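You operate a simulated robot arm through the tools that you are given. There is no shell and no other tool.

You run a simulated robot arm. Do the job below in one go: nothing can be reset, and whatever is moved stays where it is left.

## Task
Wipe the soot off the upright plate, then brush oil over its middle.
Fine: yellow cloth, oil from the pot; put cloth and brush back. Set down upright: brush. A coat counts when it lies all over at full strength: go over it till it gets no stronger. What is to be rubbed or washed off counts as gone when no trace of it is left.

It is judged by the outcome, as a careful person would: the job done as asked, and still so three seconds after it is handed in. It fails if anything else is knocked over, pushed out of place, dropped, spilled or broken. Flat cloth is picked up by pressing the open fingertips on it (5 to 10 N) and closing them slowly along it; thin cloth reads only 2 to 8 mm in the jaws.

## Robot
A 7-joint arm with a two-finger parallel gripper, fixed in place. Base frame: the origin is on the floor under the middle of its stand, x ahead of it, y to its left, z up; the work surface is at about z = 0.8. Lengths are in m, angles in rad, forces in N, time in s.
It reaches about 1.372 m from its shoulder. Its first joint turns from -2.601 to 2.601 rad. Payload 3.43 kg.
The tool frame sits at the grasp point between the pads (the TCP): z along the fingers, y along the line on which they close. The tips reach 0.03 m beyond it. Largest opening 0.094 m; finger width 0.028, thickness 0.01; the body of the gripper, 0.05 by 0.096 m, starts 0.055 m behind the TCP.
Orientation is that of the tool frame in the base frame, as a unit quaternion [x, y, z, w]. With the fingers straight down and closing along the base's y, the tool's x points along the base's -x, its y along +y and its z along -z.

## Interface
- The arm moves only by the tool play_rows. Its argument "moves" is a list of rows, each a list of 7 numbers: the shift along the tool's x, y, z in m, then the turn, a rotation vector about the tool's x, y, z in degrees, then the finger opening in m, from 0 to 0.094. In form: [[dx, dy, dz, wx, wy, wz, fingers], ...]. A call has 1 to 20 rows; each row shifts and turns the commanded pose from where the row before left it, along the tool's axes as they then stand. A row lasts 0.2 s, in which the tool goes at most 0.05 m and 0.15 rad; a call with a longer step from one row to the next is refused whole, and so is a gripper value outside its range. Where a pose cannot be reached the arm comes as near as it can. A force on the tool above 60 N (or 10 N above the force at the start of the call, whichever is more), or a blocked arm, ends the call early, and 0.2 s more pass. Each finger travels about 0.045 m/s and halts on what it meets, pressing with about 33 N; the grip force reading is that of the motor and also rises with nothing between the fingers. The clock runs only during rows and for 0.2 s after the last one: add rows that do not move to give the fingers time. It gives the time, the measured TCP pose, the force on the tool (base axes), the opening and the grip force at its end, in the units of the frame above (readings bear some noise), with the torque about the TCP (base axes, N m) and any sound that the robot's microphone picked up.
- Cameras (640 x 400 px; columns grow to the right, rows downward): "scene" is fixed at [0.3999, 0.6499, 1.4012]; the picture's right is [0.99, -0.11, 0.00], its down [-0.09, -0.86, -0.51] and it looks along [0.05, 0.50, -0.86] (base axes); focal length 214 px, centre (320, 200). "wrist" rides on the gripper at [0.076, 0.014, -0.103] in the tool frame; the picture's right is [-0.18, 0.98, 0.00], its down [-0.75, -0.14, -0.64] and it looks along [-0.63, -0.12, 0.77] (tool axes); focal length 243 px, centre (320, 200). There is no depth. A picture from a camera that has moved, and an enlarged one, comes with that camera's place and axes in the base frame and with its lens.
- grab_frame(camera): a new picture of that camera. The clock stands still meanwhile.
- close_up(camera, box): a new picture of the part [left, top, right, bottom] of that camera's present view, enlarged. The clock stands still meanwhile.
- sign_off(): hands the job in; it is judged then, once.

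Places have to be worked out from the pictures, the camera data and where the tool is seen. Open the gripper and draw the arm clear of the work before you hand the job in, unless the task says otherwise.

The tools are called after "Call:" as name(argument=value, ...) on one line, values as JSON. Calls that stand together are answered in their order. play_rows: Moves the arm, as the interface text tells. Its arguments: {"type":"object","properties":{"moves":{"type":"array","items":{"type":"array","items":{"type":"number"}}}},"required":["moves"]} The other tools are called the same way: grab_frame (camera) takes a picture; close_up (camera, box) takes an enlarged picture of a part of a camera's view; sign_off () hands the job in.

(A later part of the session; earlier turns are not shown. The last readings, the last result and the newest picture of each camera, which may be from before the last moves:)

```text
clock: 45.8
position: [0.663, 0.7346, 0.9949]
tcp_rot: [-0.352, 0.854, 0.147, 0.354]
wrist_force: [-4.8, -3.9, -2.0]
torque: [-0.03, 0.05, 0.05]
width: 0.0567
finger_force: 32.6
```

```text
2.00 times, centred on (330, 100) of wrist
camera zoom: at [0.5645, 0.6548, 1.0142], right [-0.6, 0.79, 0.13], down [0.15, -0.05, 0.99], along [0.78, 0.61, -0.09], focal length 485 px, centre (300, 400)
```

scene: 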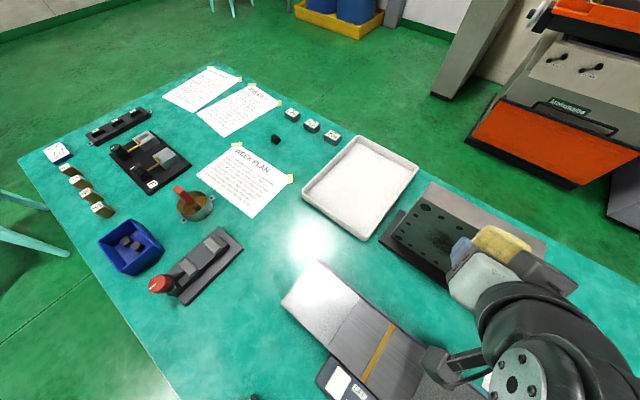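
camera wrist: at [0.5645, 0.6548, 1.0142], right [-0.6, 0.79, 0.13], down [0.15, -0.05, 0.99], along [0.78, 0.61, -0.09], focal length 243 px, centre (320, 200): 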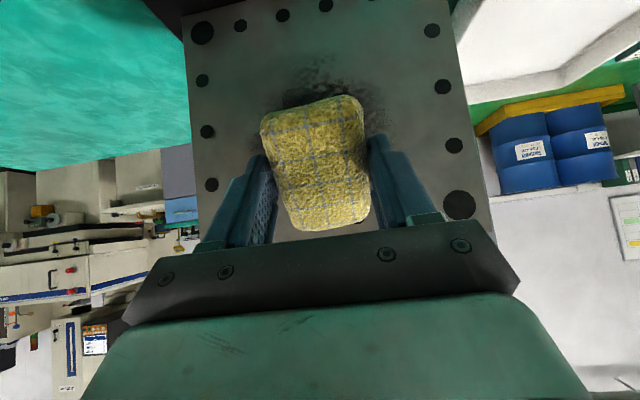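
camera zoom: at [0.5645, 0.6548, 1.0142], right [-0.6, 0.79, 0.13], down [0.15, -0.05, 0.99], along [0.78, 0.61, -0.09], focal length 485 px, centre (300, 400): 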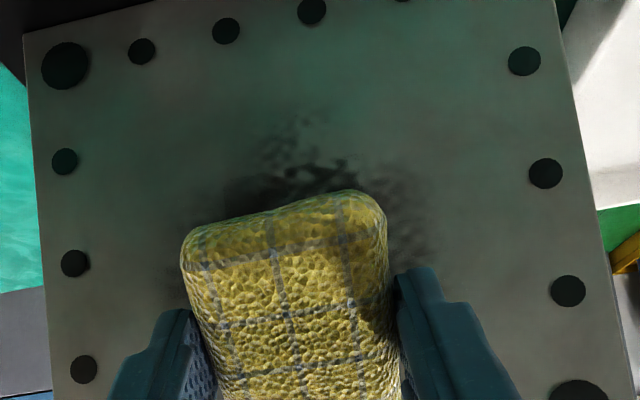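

The soot is thinning but needs more rubbing. I make more strokes down and up over the middle column at a slightly firmer pressure.

Call:
play_rows(moves=[[-0.0004, 0, 0.0004, 0, 0, 0, 0.042], [0.0088, 0, 0.0088, 0, 0, 0, 0.042], [0.0088, 0, 0.0088, 0, 0, 0, 0.042], [0.0088, 0, 0.0088, 0, 0, 0, 0.042], [0.0088, 0, 0.0088, 0, 0, 0, 0.042], [0.0088, 0, 0.0088, 0, 0, 0, 0.042], [0.0088, 0, 0.0088, 0, 0, 0, 0.042], [0.0088, 0, 0.0088, 0, 0, 0, 0.042], [0.0088, 0, 0.0088, 0, 0, 0, 0.042], [0.0088, 0, 0.0088, 0, 0, 0, 0.042], [-0.0088, 0, -0.0088, 0, 0, 0, 0.042], [-0.0088, 0, -0.0088, 0, 0, 0, 0.042], [-0.0088, 0, -0.0088, 0, 0, 0, 0.042], [-0.0088, 0, -0.0088, 0, 0, 0, 0.042], [-0.0088, 0, -0.0088, 0, 0, 0, 0.042], [-0.0088, 0, -0.0088, 0, 0, 0, 0.042], [-0.0088, 0, -0.0088, 0, 0, 0, 0.042], [-0.0088, 0, -0.0088, 0, 0, 0, 0.042], [-0.0088, 0, -0.0088, 0, 0, 0, 0.042]])

Call:
close_up(camera="wrist", box=[170, 0, 490, 200])

```text
clock: 49.8
position: [0.6638, 0.7343, 0.9953]
tcp_rot: [-0.352, 0.853, 0.147, 0.355]
wrist_force: [-4.6, -4.1, -1.9]
torque: [-0.03, 0.05, 0.04]
width: 0.0568
finger_force: 33.0
```

```text
2.00 times, centred on (330, 100) of wrist
camera zoom: at [0.5651, 0.6546, 1.0139], right [-0.6, 0.79, 0.13], down [0.15, -0.05, 0.99], along [0.78, 0.61, -0.09], focal length 485 px, centre (300, 400)
```

zoom: 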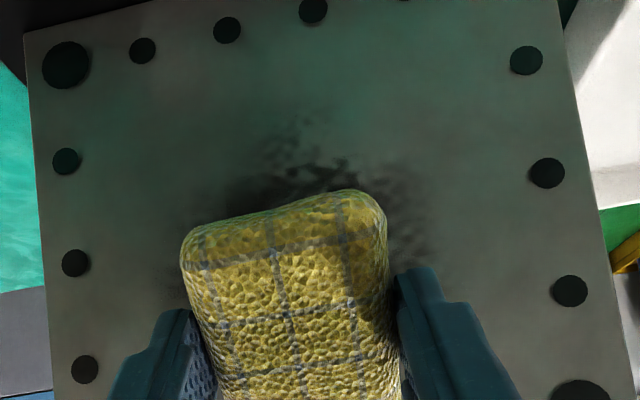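

The visible soot hardly changed between strokes, so I back off to see the whole face and judge what the wiping does.

Call:
play_rows(moves=[[0.02, 0, -0.02, 0, 0, 0, 0.042], [0.02, 0, -0.02, 0, 0, 0, 0.042], [-0.01, 0, -0.03, 0, 0, 0, 0.042], [-0.02, 0, -0.02, 0, 0, 0, 0.042], [-0.02, 0, -0.02, 0, 0, 0, 0.042], [-0.02, 0, -0.02, 0, 0, 0, 0.042], [0, 0, 0, 0, 0, 0, 0.042]])

Call:
close_up(camera="wrist", box=[170, 0, 490, 200])

Call:
close_up(camera="scene", box=[380, 160, 600, 300])

```text
clock: 51.4
position: [0.614, 0.6813, 1.1083]
tcp_rot: [-0.352, 0.854, 0.146, 0.355]
wrist_force: [0.2, -0.1, 0.0]
torque: [0.01, -0.02, -0.01]
width: 0.0566
finger_force: 33.4
```

```text
2.00 times, centred on (330, 100) of wrist
camera zoom: at [0.5151, 0.6035, 1.1288], right [-0.6, 0.79, 0.13], down [0.16, -0.05, 0.99], along [0.78, 0.61, -0.09], focal length 485 px, centre (300, 400)
```

zoom: 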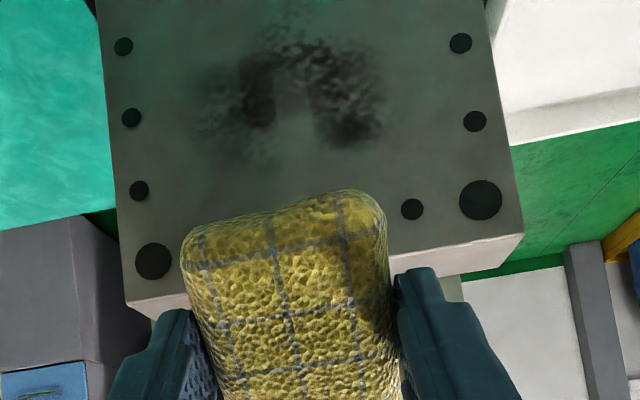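

```text
2.86 times, centred on (490, 230) of scene
camera zoom: at [0.3999, 0.6499, 1.4012], right [0.99, -0.11, 0.0], down [-0.09, -0.86, -0.51], along [0.05, 0.5, -0.86], focal length 613 px, centre (-166, 114)
```

zoom: 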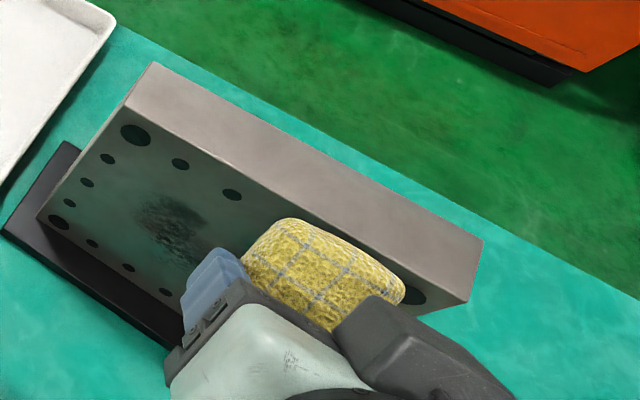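

The wipe leaves a clean band only about 2.5 cm wide, and its lower end sits higher than the tool centre. I move sideways and back so the pad no longer hides the soot, to measure where the pad really touches.

Call:
play_rows(moves=[[0.02, -0.03, 0, 0, 0, 0, 0.042], [0.02, -0.03, 0, 0, 0, 0, 0.042], [0.02, -0.03, 0.01, 0, 0, 0, 0.042], [0.02, -0.02, 0.01, 0, 0, 0, 0.042], [0, 0, 0, 0, 0, 0, 0.042]])

Call:
grab_frame(camera="wrist")

Call:
close_up(camera="scene", box=[380, 160, 600, 300])

```text
clock: 52.6
position: [0.6609, 0.5742, 1.0393]
tcp_rot: [-0.354, 0.853, 0.148, 0.354]
wrist_force: [-0.2, 0.5, -0.4]
torque: [0.01, -0.01, 0.01]
width: 0.0566
finger_force: 32.6
```

```text
taken
camera wrist: at [0.5634, 0.4952, 1.0567], right [-0.6, 0.79, 0.13], down [0.15, -0.05, 0.99], along [0.78, 0.61, -0.09], focal length 243 px, centre (320, 200)
```

wrist: 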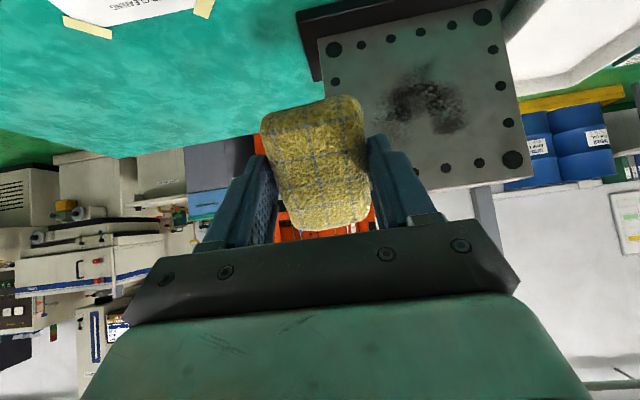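

```text
2.86 times, centred on (490, 230) of scene
camera zoom: at [0.3999, 0.6499, 1.4012], right [0.99, -0.11, 0.0], down [-0.09, -0.86, -0.51], along [0.05, 0.5, -0.86], focal length 613 px, centre (-166, 114)
```

zoom: 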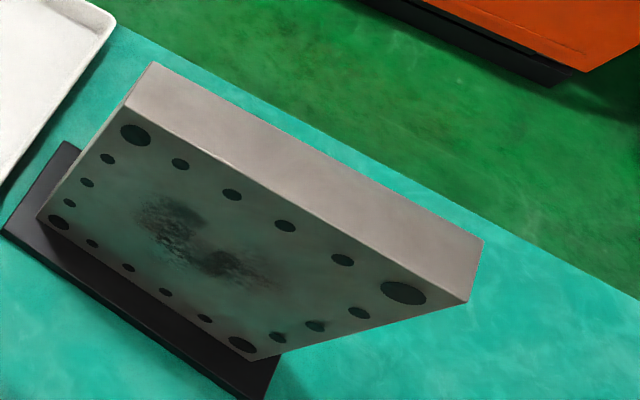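

Call:
close_up(camera="wrist", box=[310, 0, 540, 200])

Call:
close_up(camera="scene", box=[415, 210, 495, 260])

```text
2.00 times, centred on (425, 100) of wrist
camera zoom: at [0.5634, 0.4952, 1.0567], right [-0.6, 0.79, 0.13], down [0.15, -0.05, 0.99], along [0.78, 0.61, -0.09], focal length 485 px, centre (110, 400)
```

zoom: 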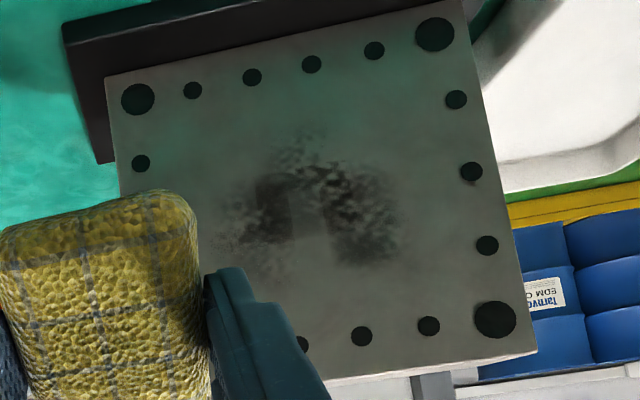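

```text
8.00 times, centred on (455, 235) of scene
camera zoom: at [0.3999, 0.6499, 1.4012], right [0.99, -0.11, 0.0], down [-0.09, -0.86, -0.51], along [0.05, 0.5, -0.86], focal length 1716 px, centre (-760, -80)
```

zoom: 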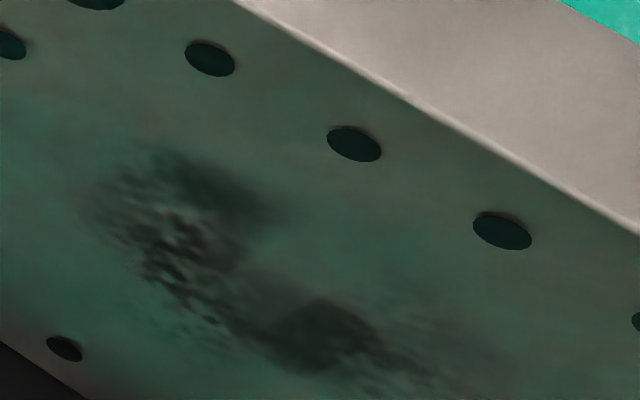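

The cleaned band is centred on the pad but ends near z≈0.92 although I stroked lower, so I need to know the force down there. I go back to the face at mid height and make contact again at the same column.

Call:
play_rows(moves=[[0.02, 0.03, 0.02, 0, 0, 0, 0.042], [0.02, 0.03, 0.02, 0, 0, 0, 0.042], [0.0, 0.03, 0.02, 0, 0, 0, 0.042], [-0.012, 0.02, 0.03, 0, 0, 0, 0.042], [-0.02, 0, 0.02, 0, 0, 0, 0.042], [-0.02, 0, 0.02, 0, 0, 0, 0.042], [0, 0, 0, 0, 0, 0, 0.042]])

```text
clock: 54.2
position: [0.6558, 0.7244, 0.9548]
tcp_rot: [-0.352, 0.854, 0.147, 0.354]
wrist_force: [-0.6, 0.0, -1.3]
torque: [0.0, -0.01, 0.01]
width: 0.0567
finger_force: 32.5
```

I lower to z≈0.93 and come to the surface gently.

Call:
play_rows(moves=[[0.0177, 0, 0.0177, 0, 0, 0, 0.042], [-0.0057, 0, 0.0057, 0, 0, 0, 0.042], [-0.0014, 0, 0.0014, 0, 0, 0, 0.042], [-0.001, 0, 0.001, 0, 0, 0, 0.042], [0, 0, 0, 0, 0, 0, 0.042]])

Call:
close_up(camera="scene", box=[400, 190, 520, 265])

Call:
grab_frame(camera="wrist")

```text
clock: 55.4
position: [0.6634, 0.7315, 0.9289]
tcp_rot: [-0.352, 0.854, 0.147, 0.354]
wrist_force: [0.2, -0.4, 0.4]
torque: [0.02, -0.01, 0.02]
width: 0.0568
finger_force: 32.4
```

```text
5.33 times, centred on (460, 228) of scene
camera zoom: at [0.3999, 0.6499, 1.4012], right [0.99, -0.11, 0.0], down [-0.09, -0.86, -0.51], along [0.05, 0.5, -0.86], focal length 1144 px, centre (-427, 53)
```

zoom: 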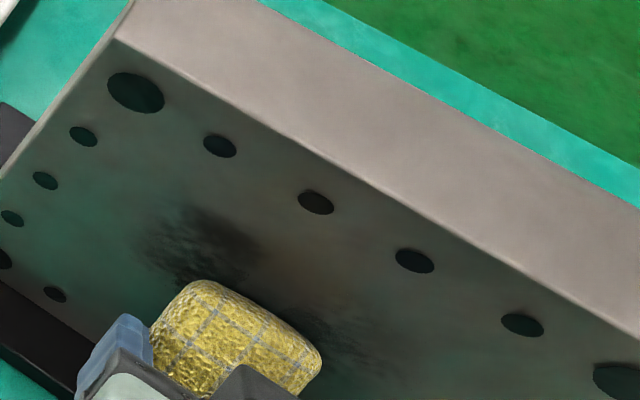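

```text
taken
camera wrist: at [0.5648, 0.6532, 0.9475], right [-0.6, 0.79, 0.13], down [0.15, -0.05, 0.99], along [0.78, 0.61, -0.09], focal length 243 px, centre (320, 200)
```

wrist: 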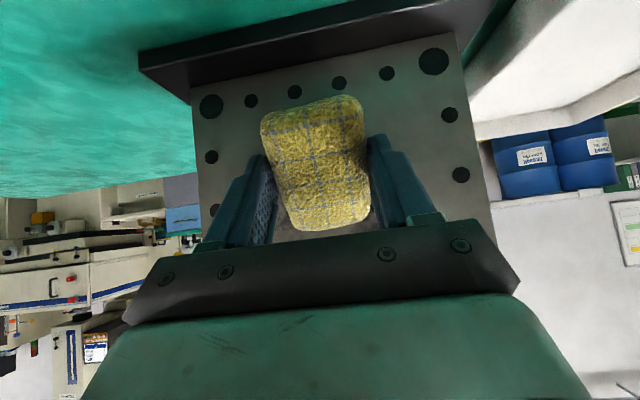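

At n=0.986 there is no contact yet. I press on to about 10 N here, then stroke down slowly with readings.

Call:
play_rows(moves=[[-0.0012, 0, 0.0012, 0, 0, 0, 0.042], [0, 0, 0, 0, 0, 0, 0.042]])

Call:
play_rows(moves=[[0.006, 0, 0.006, 0, 0, 0, 0.042], [0.006, 0, 0.006, 0, 0, 0, 0.042], [0.006, 0, 0.006, 0, 0, 0, 0.042]])

Call:
play_rows(moves=[[0.006, 0, 0.006, 0, 0, 0, 0.042], [0.006, 0, 0.006, 0, 0, 0, 0.042]])

```text
clock: 56.0
position: [0.6633, 0.7321, 0.9276]
tcp_rot: [-0.352, 0.854, 0.147, 0.354]
wrist_force: [-2.9, -4.3, -0.9]
torque: [0.03, -0.02, 0.03]
width: 0.0568
finger_force: 32.8
```

```text
clock: 56.8
position: [0.6637, 0.7334, 0.9045]
tcp_rot: [-0.353, 0.853, 0.148, 0.355]
wrist_force: [-7.8, -8.3, 4.8]
torque: [0.28, -0.27, 0.02]
width: 0.0567
finger_force: 33.2
```

```text
clock: 57.4
position: [0.6631, 0.7336, 0.8872]
tcp_rot: [-0.352, 0.853, 0.147, 0.355]
wrist_force: [-12.1, -12.9, 6.6]
torque: [0.4, -0.4, 0.04]
width: 0.0568
finger_force: 33.4
```

Contact is solid at the bottom too (about 17 N). I make a few more strokes over the lower part, then back off to look again.

Call:
play_rows(moves=[[-0.0071, 0, -0.0071, 0, 0, 0, 0.042], [-0.0071, 0, -0.0071, 0, 0, 0, 0.042], [-0.0071, 0, -0.0071, 0, 0, 0, 0.042], [-0.0071, 0, -0.0071, 0, 0, 0, 0.042], [0.0071, 0, 0.0071, 0, 0, 0, 0.042], [0.0071, 0, 0.0071, 0, 0, 0, 0.042], [0.0071, 0, 0.0071, 0, 0, 0, 0.042], [0.0071, 0, 0.0071, 0, 0, 0, 0.042], [0.0035, 0, 0.0035, 0, 0, 0, 0.042], [-0.0071, 0, -0.0071, 0, 0, 0, 0.042], [-0.0071, 0, -0.0071, 0, 0, 0, 0.042], [-0.0071, 0, -0.0071, 0, 0, 0, 0.042], [-0.0071, 0, -0.0071, 0, 0, 0, 0.042], [0.02, 0, -0.02, 0, 0, 0, 0.042], [0.02, 0, -0.02, 0, 0, 0, 0.042], [-0.01, 0, -0.03, 0, 0, 0, 0.042], [-0.025, 0, -0.025, 0, 0, 0, 0.042], [-0.025, 0, -0.025, 0, 0, 0, 0.042], [-0.025, 0, -0.025, 0, 0, 0, 0.042], [0, 0, 0, 0, 0, 0, 0.042]])

Call:
close_up(camera="wrist", box=[170, 0, 490, 200])

```text
clock: 61.6
position: [0.614, 0.6837, 1.0545]
tcp_rot: [-0.352, 0.853, 0.147, 0.355]
wrist_force: [-0.9, -1.0, -0.9]
torque: [0.02, 0.06, -0.04]
width: 0.0569
finger_force: 33.3
```

```text
2.00 times, centred on (330, 100) of wrist
camera zoom: at [0.5149, 0.6044, 1.0744], right [-0.6, 0.79, 0.13], down [0.16, -0.05, 0.99], along [0.78, 0.61, -0.09], focal length 485 px, centre (300, 400)
```

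zoom: 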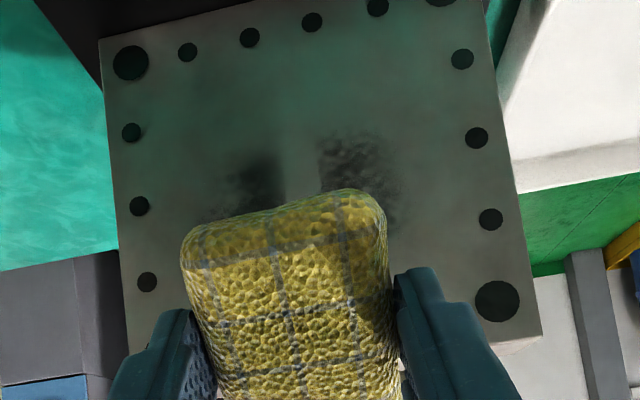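

Now the middle column is clean all the way down; removal needs firm pressure (about 12–17 N) and the footprint is about 2 cm wide. I continue with the next column to the +s side with a down-and-up stroke.

Call:
play_rows(moves=[[0.0014, -0.00375, 0.0233, 0, 0, 0, 0.042], [0.0014, -0.00375, 0.0233, 0, 0, 0, 0.042], [0.0014, -0.00375, 0.0233, 0, 0, 0, 0.042], [0.0014, -0.00375, 0.0233, 0, 0, 0, 0.042], [-0.0028, 0, 0.0028, 0, 0, 0, 0.042], [-0.0014, 0, 0.0014, 0, 0, 0, 0.042], [0, 0, 0, 0, 0, 0, 0.042]])

```text
clock: 63.2
position: [0.674, 0.7213, 0.9855]
tcp_rot: [-0.352, 0.854, 0.147, 0.354]
wrist_force: [0.5, 0.4, -0.2]
torque: [0.02, -0.03, -0.03]
width: 0.0567
finger_force: 33.1
```

At n=0.9866, no contact yet. I press 2.9 mm further and do the strokes.

Call:
play_rows(moves=[[-0.002, 0, 0.002, 0, 0, 0, 0.042], [0.0089, 0, 0.0087, 0, 0, 0, 0.042], [0.0089, 0, 0.0087, 0, 0, 0, 0.042], [0.0089, 0, 0.0087, 0, 0, 0, 0.042], [0.0089, 0, 0.0087, 0, 0, 0, 0.042], [0.0089, 0, 0.0087, 0, 0, 0, 0.042], [0.0089, 0, 0.0087, 0, 0, 0, 0.042], [0.0089, 0, 0.0087, 0, 0, 0, 0.042], [0.0089, 0, 0.0087, 0, 0, 0, 0.042]])

Call:
play_rows(moves=[[-0.0089, 0, -0.0087, 0, 0, 0, 0.042], [-0.0089, 0, -0.0087, 0, 0, 0, 0.042], [-0.0089, 0, -0.0087, 0, 0, 0, 0.042], [-0.0089, 0, -0.0087, 0, 0, 0, 0.042]])

Call:
play_rows(moves=[[-0.0089, 0, -0.0087, 0, 0, 0, 0.042], [-0.0089, 0, -0.0087, 0, 0, 0, 0.042], [-0.0089, 0, -0.0087, 0, 0, 0, 0.042], [-0.0089, 0, -0.0087, 0, 0, 0, 0.042]])

```text
clock: 65.2
position: [0.6749, 0.7213, 0.8858]
tcp_rot: [-0.352, 0.853, 0.147, 0.355]
wrist_force: [0.6, -0.3, -1.1]
torque: [0.0, 0.04, 0.01]
width: 0.0565
finger_force: 32.8
```

```text
clock: 66.2
position: [0.6736, 0.7234, 0.9355]
tcp_rot: [-0.353, 0.854, 0.147, 0.354]
wrist_force: [-0.1, 0.1, -0.7]
torque: [-0.01, 0.03, 0.02]
width: 0.0567
finger_force: 32.9
```

```text
clock: 67.2
position: [0.674, 0.7235, 0.9864]
tcp_rot: [-0.353, 0.854, 0.147, 0.353]
wrist_force: [-6.4, -6.4, -3.3]
torque: [-0.07, 0.08, 0.11]
width: 0.0568
finger_force: 33.2
```

Contact was lost on the way down because of my lean correction (9 N at top, none lower). I press slightly more and stroke straight down without the correction, checking the force.

Call:
play_rows(moves=[[-0.0006, 0, 0.0006, 0, 0, 0, 0.042], [0.0088, 0, 0.0088, 0, 0, 0, 0.042], [0.0088, 0, 0.0088, 0, 0, 0, 0.042], [0.0088, 0, 0.0088, 0, 0, 0, 0.042], [0.0088, 0, 0.0088, 0, 0, 0, 0.042]])

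Call:
play_rows(moves=[[0.0088, 0, 0.0088, 0, 0, 0, 0.042], [0.0088, 0, 0.0088, 0, 0, 0, 0.042], [0.0088, 0, 0.0088, 0, 0, 0, 0.042], [0.0088, 0, 0.0088, 0, 0, 0, 0.042]])

```text
clock: 68.4
position: [0.6753, 0.725, 0.9362]
tcp_rot: [-0.351, 0.854, 0.147, 0.355]
wrist_force: [-13.5, -11.3, 5.8]
torque: [0.43, -0.43, 0.05]
width: 0.057
finger_force: 32.8
```

```text
clock: 69.4
position: [0.6756, 0.7224, 0.8858]
tcp_rot: [-0.353, 0.853, 0.147, 0.355]
wrist_force: [-13.8, -13.4, 7.1]
torque: [0.43, -0.46, 0.08]
width: 0.0567
finger_force: 33.2
```

Now 17–19 N along the whole stroke. I go up, shift 1.5 cm to the next column, and stroke down again.

Call:
play_rows(moves=[[-0.0088, 0, -0.0088, 0, 0, 0, 0.042], [-0.0088, 0, -0.0088, 0, 0, 0, 0.042], [-0.0088, 0, -0.0088, 0, 0, 0, 0.042], [-0.0088, 0, -0.0088, 0, 0, 0, 0.042], [-0.0088, 0, -0.0088, 0, 0, 0, 0.042], [-0.0088, 0, -0.0088, 0, 0, 0, 0.042], [-0.0088, 0, -0.0088, 0, 0, 0, 0.042], [-0.0088, 0, -0.0088, 0, 0, 0, 0.042], [0, -0.0075, 0, 0, 0, 0, 0.042], [0, -0.0075, 0, 0, 0, 0, 0.042]])

Call:
play_rows(moves=[[0.0088, 0, 0.0088, 0, 0, 0, 0.042], [0.0088, 0, 0.0088, 0, 0, 0, 0.042], [0.0088, 0, 0.0088, 0, 0, 0, 0.042], [0.0088, 0, 0.0088, 0, 0, 0, 0.042], [0.0088, 0, 0.0088, 0, 0, 0, 0.042], [0.0088, 0, 0.0088, 0, 0, 0, 0.042], [0.0088, 0, 0.0088, 0, 0, 0, 0.042], [0.0088, 0, 0.0088, 0, 0, 0, 0.042]])

```text
clock: 71.6
position: [0.6871, 0.7131, 0.9858]
tcp_rot: [-0.353, 0.853, 0.147, 0.355]
wrist_force: [-12.3, -4.1, 1.2]
torque: [0.12, -0.22, 0.27]
width: 0.057
finger_force: 33.3
```

```text
clock: 73.4
position: [0.6855, 0.7149, 0.8859]
tcp_rot: [-0.353, 0.853, 0.147, 0.354]
wrist_force: [-3.2, -3.3, 1.3]
torque: [0.07, -0.09, 0.02]
width: 0.0568
finger_force: 33.1
```

The force fell to about 5 N in this column. Before pressing more I check that the plate itself has not shifted, using the same enlarged scene view as at the start.

Call:
close_up(camera="scene", box=[370, 160, 570, 310])

Call:
close_up(camera="wrist", box=[130, 0, 530, 250])

```text
2.67 times, centred on (470, 235) of scene
camera zoom: at [0.3999, 0.6499, 1.4012], right [0.99, -0.11, 0.0], down [-0.09, -0.86, -0.51], along [0.05, 0.5, -0.86], focal length 572 px, centre (-80, 107)
```

zoom: 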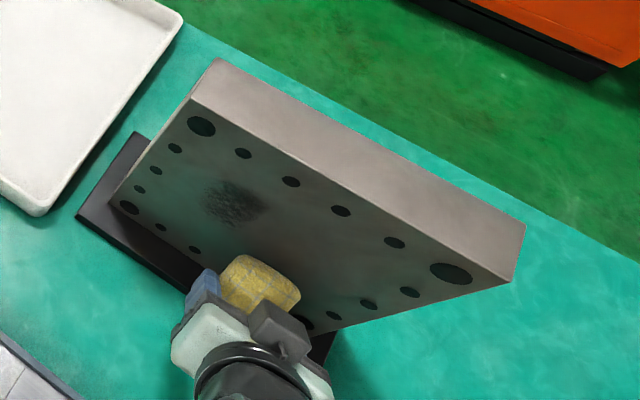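

```text
1.60 times, centred on (330, 125) of wrist
camera zoom: at [0.5872, 0.6346, 0.9052], right [-0.6, 0.79, 0.13], down [0.15, -0.05, 0.99], along [0.78, 0.61, -0.09], focal length 388 px, centre (304, 320)
```

zoom: 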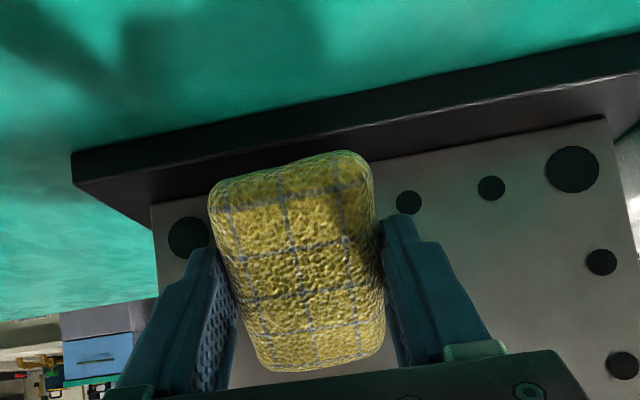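

The plate is exactly where it was, and the right part of the soot is already coming off. I press a bit more and repeat this column up and down.

Call:
play_rows(moves=[[-0.0008, 0, 0.0008, 0, 0, 0, 0.042], [-0.0088, 0, -0.0088, 0, 0, 0, 0.042], [-0.0088, 0, -0.0088, 0, 0, 0, 0.042], [-0.0088, 0, -0.0088, 0, 0, 0, 0.042], [-0.0088, 0, -0.0088, 0, 0, 0, 0.042], [-0.0088, 0, -0.0088, 0, 0, 0, 0.042], [-0.0088, 0, -0.0088, 0, 0, 0, 0.042], [-0.0088, 0, -0.0088, 0, 0, 0, 0.042], [-0.0088, 0, -0.0088, 0, 0, 0, 0.042]])

Call:
play_rows(moves=[[0.0088, 0, 0.0088, 0, 0, 0, 0.042], [0.0088, 0, 0.0088, 0, 0, 0, 0.042], [0.0088, 0, 0.0088, 0, 0, 0, 0.042], [0.0088, 0, 0.0088, 0, 0, 0, 0.042], [0.0088, 0, 0.0088, 0, 0, 0, 0.042], [0.0088, 0, 0.0088, 0, 0, 0, 0.042], [0.0088, 0, 0.0088, 0, 0, 0, 0.042], [0.0088, 0, 0.0088, 0, 0, 0, 0.042]])

```text
clock: 75.4
position: [0.6868, 0.7121, 0.986]
tcp_rot: [-0.352, 0.854, 0.147, 0.355]
wrist_force: [-12.1, -12.4, -5.9]
torque: [-0.08, 0.1, 0.04]
width: 0.0566
finger_force: 32.8
```

```text
clock: 77.2
position: [0.6849, 0.7129, 0.8857]
tcp_rot: [-0.352, 0.854, 0.147, 0.355]
wrist_force: [-10.1, -11.9, 5.7]
torque: [0.38, -0.39, 0.08]
width: 0.0568
finger_force: 32.6
```

Good, 15–17 N both ways. Next column, another 1.5 cm toward +s: up and down.

Call:
play_rows(moves=[[-0.0003, -0.0075, 0.0003, 0, 0, 0, 0.042], [-0.0003, -0.0075, 0.0003, 0, 0, 0, 0.042], [-0.0088, 0, -0.0088, 0, 0, 0, 0.042], [-0.0088, 0, -0.0088, 0, 0, 0, 0.042], [-0.0088, 0, -0.0088, 0, 0, 0, 0.042], [-0.0088, 0, -0.0088, 0, 0, 0, 0.042], [-0.0088, 0, -0.0088, 0, 0, 0, 0.042], [-0.0088, 0, -0.0088, 0, 0, 0, 0.042], [-0.0088, 0, -0.0088, 0, 0, 0, 0.042], [-0.0088, 0, -0.0088, 0, 0, 0, 0.042]])

Call:
play_rows(moves=[[0.0088, 0, 0.0088, 0, 0, 0, 0.042], [0.0088, 0, 0.0088, 0, 0, 0, 0.042], [0.0088, 0, 0.0088, 0, 0, 0, 0.042], [0.0088, 0, 0.0088, 0, 0, 0, 0.042], [0.0088, 0, 0.0088, 0, 0, 0, 0.042], [0.0088, 0, 0.0088, 0, 0, 0, 0.042], [0.0088, 0, 0.0088, 0, 0, 0, 0.042], [0.0088, 0, 0.0088, 0, 0, 0, 0.042]])

```text
clock: 79.4
position: [0.6979, 0.7035, 0.9875]
tcp_rot: [-0.353, 0.854, 0.147, 0.353]
wrist_force: [-13.5, -13.9, -7.2]
torque: [-0.09, 0.08, 0.08]
width: 0.0568
finger_force: 33.1
```

```text
clock: 81.2
position: [0.6979, 0.7036, 0.8863]
tcp_rot: [-0.352, 0.854, 0.147, 0.355]
wrist_force: [-8.7, -8.8, 4.4]
torque: [0.31, -0.3, 0.06]
width: 0.0568
finger_force: 33.4
```

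One more column at the +s rim of the soot, then I lift off slightly and go to the other side.

Call:
play_rows(moves=[[-0.0006, -0.006, 0.0006, 0, 0, 0, 0.042], [-0.0003, -0.006, 0.0003, 0, 0, 0, 0.042], [-0.0088, 0, -0.0088, 0, 0, 0, 0.042], [-0.0088, 0, -0.0088, 0, 0, 0, 0.042], [-0.0088, 0, -0.0088, 0, 0, 0, 0.042], [-0.0088, 0, -0.0088, 0, 0, 0, 0.042], [-0.0088, 0, -0.0088, 0, 0, 0, 0.042], [-0.0088, 0, -0.0088, 0, 0, 0, 0.042], [-0.0088, 0, -0.0088, 0, 0, 0, 0.042], [-0.0088, 0, -0.0088, 0, 0, 0, 0.042], [0.0088, 0, 0.0088, 0, 0, 0, 0.042], [0.0088, 0, 0.0088, 0, 0, 0, 0.042], [0.0088, 0, 0.0088, 0, 0, 0, 0.042], [0.0088, 0, 0.0088, 0, 0, 0, 0.042], [0.0088, 0, 0.0088, 0, 0, 0, 0.042], [0.0088, 0, 0.0088, 0, 0, 0, 0.042], [0.0088, 0, 0.0088, 0, 0, 0, 0.042]])

Call:
play_rows(moves=[[0.005, 0, -0.005, 0, 0, 0, 0.042], [0, 0.03, 0, 0, 0, 0, 0.042], [0, 0.03, 0, 0, 0, 0, 0.042], [0, 0.012, 0, 0, 0, 0, 0.042], [-0.0022, 0, 0.0022, 0, 0, 0, 0.042], [0, 0, 0, 0, 0, 0, 0.042]])

```text
clock: 84.8
position: [0.7083, 0.697, 0.8968]
tcp_rot: [-0.352, 0.854, 0.147, 0.354]
wrist_force: [-14.0, -13.9, 7.0]
torque: [0.44, -0.42, 0.01]
width: 0.0568
finger_force: 33.1
```

```text
clock: 86.2
position: [0.6542, 0.7435, 0.899]
tcp_rot: [-0.352, 0.854, 0.147, 0.355]
wrist_force: [0.1, 0.4, -0.2]
torque: [0.0, 0.0, -0.02]
width: 0.0567
finger_force: 33.0
```

At s=-0.063, no contact yet. I press in small steps.

Call:
play_rows(moves=[[-0.0006, 0, 0.0006, 0, 0, 0, 0.042], [0, 0, 0, 0, 0, 0, 0.042]])

Call:
play_rows(moves=[[-0.0006, 0, 0.0006, 0, 0, 0, 0.042], [0, 0, 0, 0, 0, 0, 0.042]])

```text
clock: 86.8
position: [0.6552, 0.7439, 0.8996]
tcp_rot: [-0.352, 0.854, 0.147, 0.354]
wrist_force: [-0.1, -0.3, 0.0]
torque: [0.0, 0.01, 0.0]
width: 0.0571
finger_force: 32.8
```

```text
clock: 87.4
position: [0.6547, 0.7456, 0.8984]
tcp_rot: [-0.352, 0.854, 0.147, 0.354]
wrist_force: [0.3, 0.2, 0.6]
torque: [-0.01, 0.0, 0.0]
width: 0.0568
finger_force: 32.4
```

Call:
play_rows(moves=[[-0.0007, 0, 0.0007, 0, 0, 0, 0.042], [0, 0, 0, 0, 0, 0, 0.042]])

Call:
play_rows(moves=[[-0.0007, 0, 0.0007, 0, 0, 0, 0.042], [0, 0, 0, 0, 0, 0, 0.042]])

```text
clock: 88.0
position: [0.6562, 0.7468, 0.8987]
tcp_rot: [-0.353, 0.854, 0.147, 0.353]
wrist_force: [0.2, 0.4, 0.1]
torque: [0.0, 0.0, 0.02]
width: 0.0569
finger_force: 33.2
```

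```text
clock: 88.6
position: [0.657, 0.7472, 0.8993]
tcp_rot: [-0.353, 0.853, 0.148, 0.354]
wrist_force: [-2.9, -3.5, 0.6]
torque: [0.04, -0.08, 0.05]
width: 0.057
finger_force: 33.6
```

Contact now occurs about 5 mm deeper than before, so I suspect the pad is creeping back in the jaws. I check its position in the wrist view.

Call:
grab_frame(camera="wrist")

Call:
close_up(camera="scene", box=[400, 190, 520, 265])

```text
taken
camera wrist: at [0.5577, 0.6681, 0.9174], right [-0.6, 0.79, 0.13], down [0.16, -0.05, 0.99], along [0.78, 0.61, -0.09], focal length 243 px, centre (320, 200)
```

wrist: 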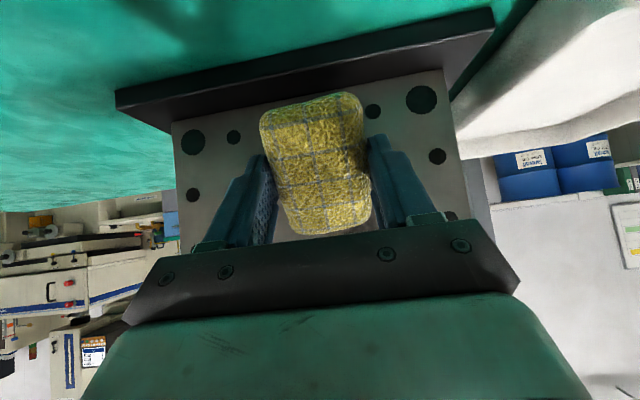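

```text
5.33 times, centred on (460, 228) of scene
camera zoom: at [0.3999, 0.6499, 1.4012], right [0.99, -0.11, 0.0], down [-0.09, -0.86, -0.51], along [0.05, 0.5, -0.86], focal length 1144 px, centre (-427, 53)
```

zoom: 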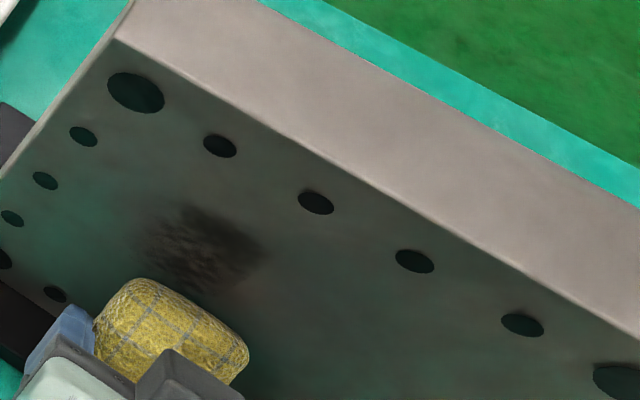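

The pad has only tipped a few degrees in the jaws and is still well held; the right half of the soot is clean. I press to about 12 N here and stroke up and down.

Call:
play_rows(moves=[[-0.0007, 0, 0.0007, 0, 0, 0, 0.042], [-0.0088, 0, -0.0088, 0, 0, 0, 0.042], [-0.0088, 0, -0.0088, 0, 0, 0, 0.042], [-0.0088, 0, -0.0088, 0, 0, 0, 0.042], [-0.0088, 0, -0.0088, 0, 0, 0, 0.042], [-0.0088, 0, -0.0088, 0, 0, 0, 0.042], [-0.0088, 0, -0.0088, 0, 0, 0, 0.042], [-0.0088, 0, -0.0088, 0, 0, 0, 0.042]])

Call:
play_rows(moves=[[0.0088, 0, 0.0088, 0, 0, 0, 0.042], [0.0088, 0, 0.0088, 0, 0, 0, 0.042], [0.0088, 0, 0.0088, 0, 0, 0, 0.042], [0.0088, 0, 0.0088, 0, 0, 0, 0.042], [0.0088, 0, 0.0088, 0, 0, 0, 0.042], [0.0088, 0, 0.0088, 0, 0, 0, 0.042], [0.0088, 0, 0.0088, 0, 0, 0, 0.042], [0.0088, 0, 0.0088, 0, 0, 0, 0.042]])

```text
clock: 90.4
position: [0.6569, 0.7477, 0.9852]
tcp_rot: [-0.352, 0.853, 0.147, 0.355]
wrist_force: [-10.4, -9.2, -5.8]
torque: [-0.01, 0.05, 0.08]
width: 0.0567
finger_force: 32.3
```

```text
clock: 92.2
position: [0.6575, 0.7481, 0.8862]
tcp_rot: [-0.353, 0.854, 0.147, 0.354]
wrist_force: [-9.1, -9.6, 4.1]
torque: [0.3, -0.33, -0.02]
width: 0.0565
finger_force: 33.6
```

13 N both ways. Next column at s≈-0.079.

Call:
play_rows(moves=[[-0.0002, 0.0075, 0.0002, 0, 0, 0, 0.042], [-0.0002, 0.0075, 0.0002, 0, 0, 0, 0.042], [-0.0088, 0, -0.0088, 0, 0, 0, 0.042], [-0.0088, 0, -0.0088, 0, 0, 0, 0.042], [-0.0088, 0, -0.0088, 0, 0, 0, 0.042], [-0.0088, 0, -0.0088, 0, 0, 0, 0.042], [-0.0088, 0, -0.0088, 0, 0, 0, 0.042], [-0.0088, 0, -0.0088, 0, 0, 0, 0.042], [-0.0088, 0, -0.0088, 0, 0, 0, 0.042], [-0.0088, 0, -0.0088, 0, 0, 0, 0.042]])

Call:
play_rows(moves=[[0.0088, 0, 0.0088, 0, 0, 0, 0.042], [0.0088, 0, 0.0088, 0, 0, 0, 0.042], [0.0088, 0, 0.0088, 0, 0, 0, 0.042], [0.0088, 0, 0.0088, 0, 0, 0, 0.042], [0.0088, 0, 0.0088, 0, 0, 0, 0.042], [0.0088, 0, 0.0088, 0, 0, 0, 0.042], [0.0088, 0, 0.0088, 0, 0, 0, 0.042], [0.0088, 0, 0.0088, 0, 0, 0, 0.042]])

```text
clock: 94.4
position: [0.6471, 0.7585, 0.9876]
tcp_rot: [-0.352, 0.854, 0.147, 0.354]
wrist_force: [-18.1, -16.1, -9.1]
torque: [-0.07, 0.08, 0.14]
width: 0.0569
finger_force: 33.0
```

```text
clock: 96.2
position: [0.6459, 0.7588, 0.8884]
tcp_rot: [-0.352, 0.853, 0.148, 0.355]
wrist_force: [-21.0, -21.9, 10.6]
torque: [0.76, -0.7, 0.1]
width: 0.0566
finger_force: 33.0
```

The force rose to 30 N here, so the face is slightly nearer on this side. I ease back 2 mm and do the next column at s≈-0.094.

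Call:
play_rows(moves=[[0.001, 0, -0.001, 0, 0, 0, 0.042], [0.0004, 0.0075, -0.0004, 0, 0, 0, 0.042], [0.0002, 0.0075, -0.0002, 0, 0, 0, 0.042], [-0.0088, 0, -0.0088, 0, 0, 0, 0.042], [-0.0088, 0, -0.0088, 0, 0, 0, 0.042], [-0.0088, 0, -0.0088, 0, 0, 0, 0.042], [-0.0088, 0, -0.0088, 0, 0, 0, 0.042]])

Call:
play_rows(moves=[[-0.0088, 0, -0.0088, 0, 0, 0, 0.042], [-0.0088, 0, -0.0088, 0, 0, 0, 0.042], [-0.0088, 0, -0.0088, 0, 0, 0, 0.042], [-0.0088, 0, -0.0088, 0, 0, 0, 0.042]])

```text
clock: 97.8
position: [0.6348, 0.7685, 0.9364]
tcp_rot: [-0.352, 0.853, 0.147, 0.355]
wrist_force: [0.2, -0.6, 0.2]
torque: [0.0, 0.0, -0.01]
width: 0.0571
finger_force: 32.6
```

```text
clock: 98.8
position: [0.6353, 0.7675, 0.9847]
tcp_rot: [-0.352, 0.854, 0.147, 0.354]
wrist_force: [0.0, 1.0, 0.1]
torque: [0.0, 0.0, 0.02]
width: 0.0569
finger_force: 32.8
```

Contact lost, so the surface is quite stiff. I press back 1 mm and stroke down.

Call:
play_rows(moves=[[-0.0008, 0, 0.0008, 0, 0, 0, 0.042], [0.0088, 0, 0.0088, 0, 0, 0, 0.042], [0.0088, 0, 0.0088, 0, 0, 0, 0.042]])

Call:
play_rows(moves=[[0.0088, 0, 0.0088, 0, 0, 0, 0.042], [0.0088, 0, 0.0088, 0, 0, 0, 0.042]])

```text
clock: 99.6
position: [0.6358, 0.7676, 0.9608]
tcp_rot: [-0.352, 0.853, 0.147, 0.355]
wrist_force: [-1.3, -2.0, -0.5]
torque: [0.09, 0.0, 0.06]
width: 0.057
finger_force: 33.0
```

```text
clock: 100.2
position: [0.636, 0.7672, 0.9354]
tcp_rot: [-0.351, 0.854, 0.146, 0.354]
wrist_force: [0.0, 0.3, -2.1]
torque: [-0.03, 0.0, 0.0]
width: 0.0571
finger_force: 33.2
```

Only a light touch; I press another 1 mm and continue down.

Call:
play_rows(moves=[[-0.0008, 0, 0.0008, 0, 0, 0, 0.042], [0.0088, 0, 0.0088, 0, 0, 0, 0.042], [0.0088, 0, 0.0088, 0, 0, 0, 0.042], [0.0088, 0, 0.0088, 0, 0, 0, 0.042], [0.0088, 0, 0.0088, 0, 0, 0, 0.042]])

Call:
play_rows(moves=[[-0.0088, 0, -0.0088, 0, 0, 0, 0.042], [-0.0088, 0, -0.0088, 0, 0, 0, 0.042], [-0.0088, 0, -0.0088, 0, 0, 0, 0.042], [-0.0088, 0, -0.0088, 0, 0, 0, 0.042]])

```text
clock: 101.4
position: [0.6352, 0.7691, 0.887]
tcp_rot: [-0.352, 0.854, 0.147, 0.354]
wrist_force: [-15.8, -17.7, 8.1]
torque: [0.58, -0.55, 0.25]
width: 0.057
finger_force: 32.8
```

```text
clock: 102.4
position: [0.6359, 0.7683, 0.9339]
tcp_rot: [-0.352, 0.854, 0.147, 0.354]
wrist_force: [-17.1, -15.4, -8.5]
torque: [-0.09, 0.04, 0.29]
width: 0.057
finger_force: 33.0
```

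23 N; I ease a little and finish the column up and down.

Call:
play_rows(moves=[[-0.0086, 0, -0.009, 0, 0, 0, 0.042], [-0.0088, 0, -0.0088, 0, 0, 0, 0.042], [-0.0088, 0, -0.0088, 0, 0, 0, 0.042], [-0.0088, 0, -0.0088, 0, 0, 0, 0.042], [0.0088, 0, 0.0088, 0, 0, 0, 0.042], [0.0088, 0, 0.0088, 0, 0, 0, 0.042], [0.0088, 0, 0.0088, 0, 0, 0, 0.042], [0.0088, 0, 0.0088, 0, 0, 0, 0.042], [0.0088, 0, 0.0088, 0, 0, 0, 0.042], [0.0088, 0, 0.0088, 0, 0, 0, 0.042], [0.0088, 0, 0.0088, 0, 0, 0, 0.042], [0.0088, 0, 0.0088, 0, 0, 0, 0.042]])

Call:
play_rows(moves=[[0.0002, 0.006, -0.0002, 0, 0, 0, 0.042], [0.0002, 0.006, -0.0002, 0, 0, 0, 0.042], [-0.0088, 0, -0.0088, 0, 0, 0, 0.042], [-0.0088, 0, -0.0088, 0, 0, 0, 0.042], [-0.0088, 0, -0.0088, 0, 0, 0, 0.042], [-0.0088, 0, -0.0088, 0, 0, 0, 0.042], [-0.0088, 0, -0.0088, 0, 0, 0, 0.042], [-0.0088, 0, -0.0088, 0, 0, 0, 0.042], [-0.0088, 0, -0.0088, 0, 0, 0, 0.042], [-0.0088, 0, -0.0088, 0, 0, 0, 0.042]])

```text
clock: 105.0
position: [0.6374, 0.7686, 0.8854]
tcp_rot: [-0.352, 0.853, 0.147, 0.355]
wrist_force: [-6.1, -6.0, 2.5]
torque: [0.25, -0.19, 0.19]
width: 0.0565
finger_force: 33.0
```

```text
clock: 107.2
position: [0.6284, 0.7769, 0.9867]
tcp_rot: [-0.352, 0.853, 0.147, 0.355]
wrist_force: [-4.8, -3.9, -0.6]
torque: [-0.04, -0.02, 0.18]
width: 0.0568
finger_force: 33.1
```

The planned columns are done. I retreat to the side viewing position to inspect the face in both cameras.

Call:
play_rows(moves=[[0.014, 0, -0.014, 0, 0, 0, 0.042], [0.0068, -0.0332, -0.0216, 0, 0, 0, 0.042], [0.0068, -0.0332, -0.0216, 0, 0, 0, 0.042], [0.0068, -0.0332, -0.0216, 0, 0, 0, 0.042], [0.0068, -0.0332, -0.0216, 0, 0, 0, 0.042], [0.0068, -0.0332, -0.0216, 0, 0, 0, 0.042], [0, 0, 0, 0, 0, 0, 0.042]])

Call:
close_up(camera="wrist", box=[310, 0, 540, 200])

Call:
close_up(camera="scene", box=[415, 205, 511, 265])

Call:
close_up(camera="wrist", box=[380, 40, 500, 160])

```text
clock: 108.8
position: [0.6588, 0.5773, 1.0375]
tcp_rot: [-0.352, 0.854, 0.146, 0.355]
wrist_force: [0.0, -0.4, -0.5]
torque: [0.0, -0.01, -0.01]
width: 0.0568
finger_force: 33.0
```

```text
2.00 times, centred on (425, 100) of wrist
camera zoom: at [0.5601, 0.4976, 1.0566], right [-0.6, 0.79, 0.13], down [0.15, -0.05, 0.99], along [0.78, 0.61, -0.09], focal length 485 px, centre (110, 400)
```

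zoom: 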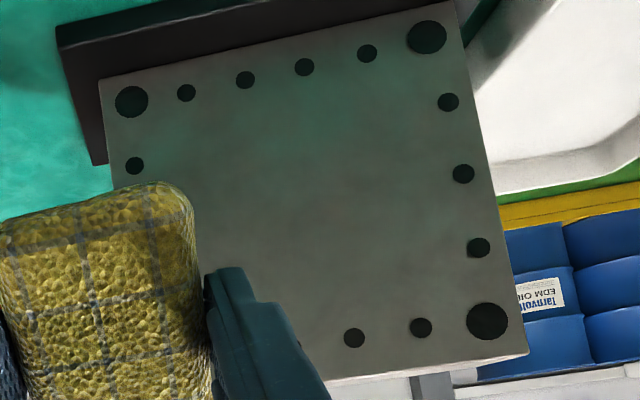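

```text
6.67 times, centred on (463, 235) of scene
camera zoom: at [0.3999, 0.6499, 1.4012], right [0.99, -0.11, 0.0], down [-0.09, -0.86, -0.51], along [0.05, 0.5, -0.86], focal length 1430 px, centre (-633, -33)
```

zoom: 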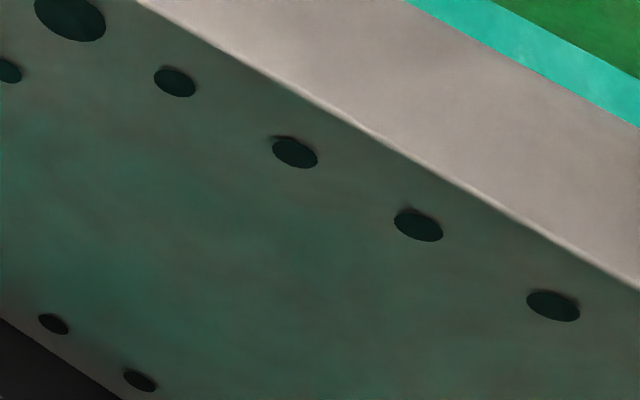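

```text
3.33 times, centred on (440, 100) of wrist
camera zoom: at [0.5601, 0.4976, 1.0566], right [-0.6, 0.79, 0.13], down [0.15, -0.05, 0.99], along [0.78, 0.61, -0.09], focal length 809 px, centre (-80, 533)
```

zoom: 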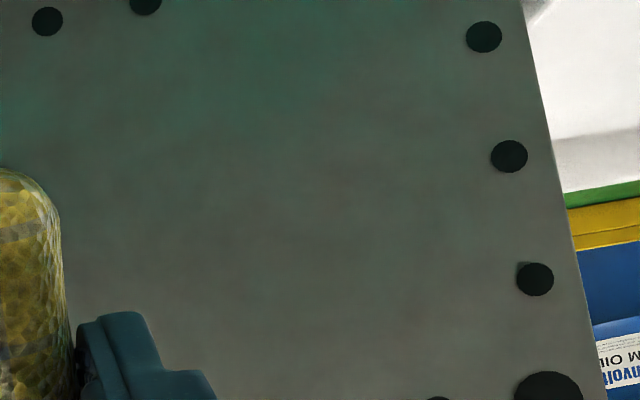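

The face looks clean. To be sure no faint trace is left, I go over the area once more with horizontal strokes; first I return to the face at mid height.

Call:
play_rows(moves=[[-0.0004, 0.021, 0.0308, 0, 0, 0, 0.042], [-0.0004, 0.021, 0.0308, 0, 0, 0, 0.042], [-0.0004, 0.021, 0.0308, 0, 0, 0, 0.042], [-0.0004, 0.021, 0.0308, 0, 0, 0, 0.042], [-0.0004, 0.021, 0.0308, 0, 0, 0, 0.042], [-0.0028, 0, 0.0028, 0, 0, 0, 0.042], [0, 0, 0, 0, 0, 0, 0.042]])

```text
clock: 110.4
position: [0.665, 0.7309, 0.9308]
tcp_rot: [-0.353, 0.854, 0.147, 0.354]
wrist_force: [-0.5, 0.4, -0.5]
torque: [-0.02, -0.01, 0.01]
width: 0.0569
finger_force: 32.7
```

No contact at n=0.987. Pressing in small steps.

Call:
play_rows(moves=[[-0.0017, 0, 0.0017, 0, 0, 0, 0.042], [-0.0007, 0, 0.0007, 0, 0, 0, 0.042], [0, 0, 0, 0, 0, 0, 0.042]])

Call:
play_rows(moves=[[-0.0007, 0, 0.0007, 0, 0, 0, 0.042], [0, 0, 0, 0, 0, 0, 0.042]])

```text
clock: 111.2
position: [0.6681, 0.7319, 0.9286]
tcp_rot: [-0.352, 0.854, 0.147, 0.354]
wrist_force: [1.1, 0.2, -0.3]
torque: [0.02, -0.02, -0.03]
width: 0.0567
finger_force: 33.1
```

```text
clock: 111.8
position: [0.6693, 0.733, 0.9292]
tcp_rot: [-0.352, 0.854, 0.147, 0.354]
wrist_force: [0.5, 0.3, -0.8]
torque: [0.04, -0.01, 0.03]
width: 0.0573
finger_force: 33.3
```

Call:
play_rows(moves=[[-0.0007, 0, 0.0007, 0, 0, 0, 0.042], [0, 0, 0, 0, 0, 0, 0.042]])

Call:
play_rows(moves=[[-0.0007, 0, 0.0007, 0, 0, 0, 0.042], [0, 0, 0, 0, 0, 0, 0.042]])

Call:
play_rows(moves=[[-0.0007, 0, 0.0007, 0, 0, 0, 0.042], [0, 0, 0, 0, 0, 0, 0.042]])

```text
clock: 112.4
position: [0.6692, 0.7323, 0.9297]
tcp_rot: [-0.352, 0.854, 0.147, 0.354]
wrist_force: [-0.3, -0.8, -0.8]
torque: [0.01, -0.01, 0.02]
width: 0.0569
finger_force: 33.3
```

```text
clock: 113.0
position: [0.6716, 0.7345, 0.9287]
tcp_rot: [-0.352, 0.854, 0.146, 0.354]
wrist_force: [-0.3, -0.6, -0.1]
torque: [0.02, -0.01, 0.0]
width: 0.0572
finger_force: 32.9
```

```text
clock: 113.6
position: [0.6708, 0.734, 0.9289]
tcp_rot: [-0.352, 0.853, 0.147, 0.355]
wrist_force: [-6.8, -6.8, -1.4]
torque: [0.06, -0.07, 0.21]
width: 0.0567
finger_force: 33.0
```

Contact with about 10 N. The face is parallel to my strokes; it was the pad that crept back in the jaws. Horizontal strokes now, starting at this height, checking force at the ends.

Call:
play_rows(moves=[[-0.0002, 0.0217, 0.0002, 0, 0, 0, 0.042], [0, 0.0217, 0, 0, 0, 0, 0.042], [0, 0.0217, 0, 0, 0, 0, 0.042]])

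Call:
play_rows(moves=[[0, -0.021, 0, 0, 0, 0, 0.042], [0, -0.021, 0, 0, 0, 0, 0.042], [0, -0.021, 0, 0, 0, 0, 0.042], [0, -0.021, 0, 0, 0, 0, 0.042], [0, -0.021, 0, 0, 0, 0, 0.042], [0, -0.021, 0, 0, 0, 0, 0.042]])

```text
clock: 114.4
position: [0.6253, 0.7786, 0.9277]
tcp_rot: [-0.353, 0.854, 0.147, 0.353]
wrist_force: [-13.1, -28.0, -0.1]
torque: [0.39, -0.16, -0.09]
width: 0.0572
finger_force: 33.1
```

```text
clock: 115.8
position: [0.7139, 0.6912, 0.9292]
tcp_rot: [-0.353, 0.853, 0.148, 0.355]
wrist_force: [-16.0, -7.9, 0.1]
torque: [0.12, -0.23, 0.42]
width: 0.057
finger_force: 33.4
```

Forces 17–29 N, slightly higher toward -s, so I add a small compensation. I continue with rows going upward.

Call:
play_rows(moves=[[-0.009, 0, -0.0094, 0, 0, 0, 0.042], [0.00012, 0.021, -0.00012, 0, 0, 0, 0.042], [0.00012, 0.021, -0.00012, 0, 0, 0, 0.042], [0.00012, 0.021, -0.00012, 0, 0, 0, 0.042], [0.00012, 0.021, -0.00012, 0, 0, 0, 0.042], [0.00012, 0.021, -0.00012, 0, 0, 0, 0.042], [0.00012, 0.021, -0.00012, 0, 0, 0, 0.042], [-0.0092, 0, -0.0092, 0, 0, 0, 0.042], [-0.00012, -0.021, 0.00012, 0, 0, 0, 0.042], [-0.00012, -0.021, 0.00012, 0, 0, 0, 0.042], [-0.00012, -0.021, 0.00012, 0, 0, 0, 0.042], [-0.00012, -0.021, 0.00012, 0, 0, 0, 0.042], [-0.00012, -0.021, 0.00012, 0, 0, 0, 0.042], [-0.00012, -0.021, 0.00012, 0, 0, 0, 0.042]])

Call:
play_rows(moves=[[-0.0092, 0, -0.0092, 0, 0, 0, 0.042], [0.00012, 0.021, -0.00012, 0, 0, 0, 0.042], [0.00012, 0.021, -0.00012, 0, 0, 0, 0.042], [0.00012, 0.021, -0.00012, 0, 0, 0, 0.042], [0.00012, 0.021, -0.00012, 0, 0, 0, 0.042], [0.00012, 0.021, -0.00012, 0, 0, 0, 0.042], [0.00012, 0.021, -0.00012, 0, 0, 0, 0.042]])

```text
clock: 118.8
position: [0.7144, 0.6919, 0.9563]
tcp_rot: [-0.352, 0.854, 0.147, 0.353]
wrist_force: [-23.6, -11.6, -2.1]
torque: [0.1, -0.26, 0.55]
width: 0.0572
finger_force: 33.1
```

```text
clock: 120.4
position: [0.6249, 0.7807, 0.9711]
tcp_rot: [-0.352, 0.854, 0.147, 0.355]
wrist_force: [-8.0, -15.2, 0.1]
torque: [0.24, -0.11, -0.09]
width: 0.057
finger_force: 32.7
```

Forces are good. One more upper row, then down to the lower rows.

Call:
play_rows(moves=[[-0.0092, 0, -0.0092, 0, 0, 0, 0.042], [-0.00012, -0.021, 0.00012, 0, 0, 0, 0.042], [-0.00012, -0.021, 0.00012, 0, 0, 0, 0.042], [-0.00012, -0.021, 0.00012, 0, 0, 0, 0.042], [-0.00012, -0.021, 0.00012, 0, 0, 0, 0.042], [-0.00012, -0.021, 0.00012, 0, 0, 0, 0.042], [-0.00012, -0.021, 0.00012, 0, 0, 0, 0.042], [0.0122, 0, 0.0116, 0, 0, 0, 0.042], [0.0119, 0, 0.0119, 0, 0, 0, 0.042], [0.0119, 0, 0.0119, 0, 0, 0, 0.042], [0.0119, 0, 0.0119, 0, 0, 0, 0.042]])

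Call:
play_rows(moves=[[0.00012, 0.021, -0.00012, 0, 0, 0, 0.042], [0.00012, 0.021, -0.00012, 0, 0, 0, 0.042], [0.00012, 0.021, -0.00012, 0, 0, 0, 0.042], [0.00012, 0.021, -0.00012, 0, 0, 0, 0.042], [0.00012, 0.021, -0.00012, 0, 0, 0, 0.042], [0.00012, 0.021, -0.00012, 0, 0, 0, 0.042]])

```text
clock: 122.8
position: [0.7131, 0.6926, 0.9146]
tcp_rot: [-0.352, 0.854, 0.146, 0.354]
wrist_force: [-7.3, -5.9, 3.1]
torque: [0.24, -0.16, 0.16]
width: 0.057
finger_force: 33.1
```

```text
clock: 124.2
position: [0.6259, 0.7804, 0.9148]
tcp_rot: [-0.352, 0.854, 0.146, 0.355]
wrist_force: [-2.0, -2.6, -0.2]
torque: [0.02, -0.03, 0.03]
width: 0.0568
finger_force: 32.7
```

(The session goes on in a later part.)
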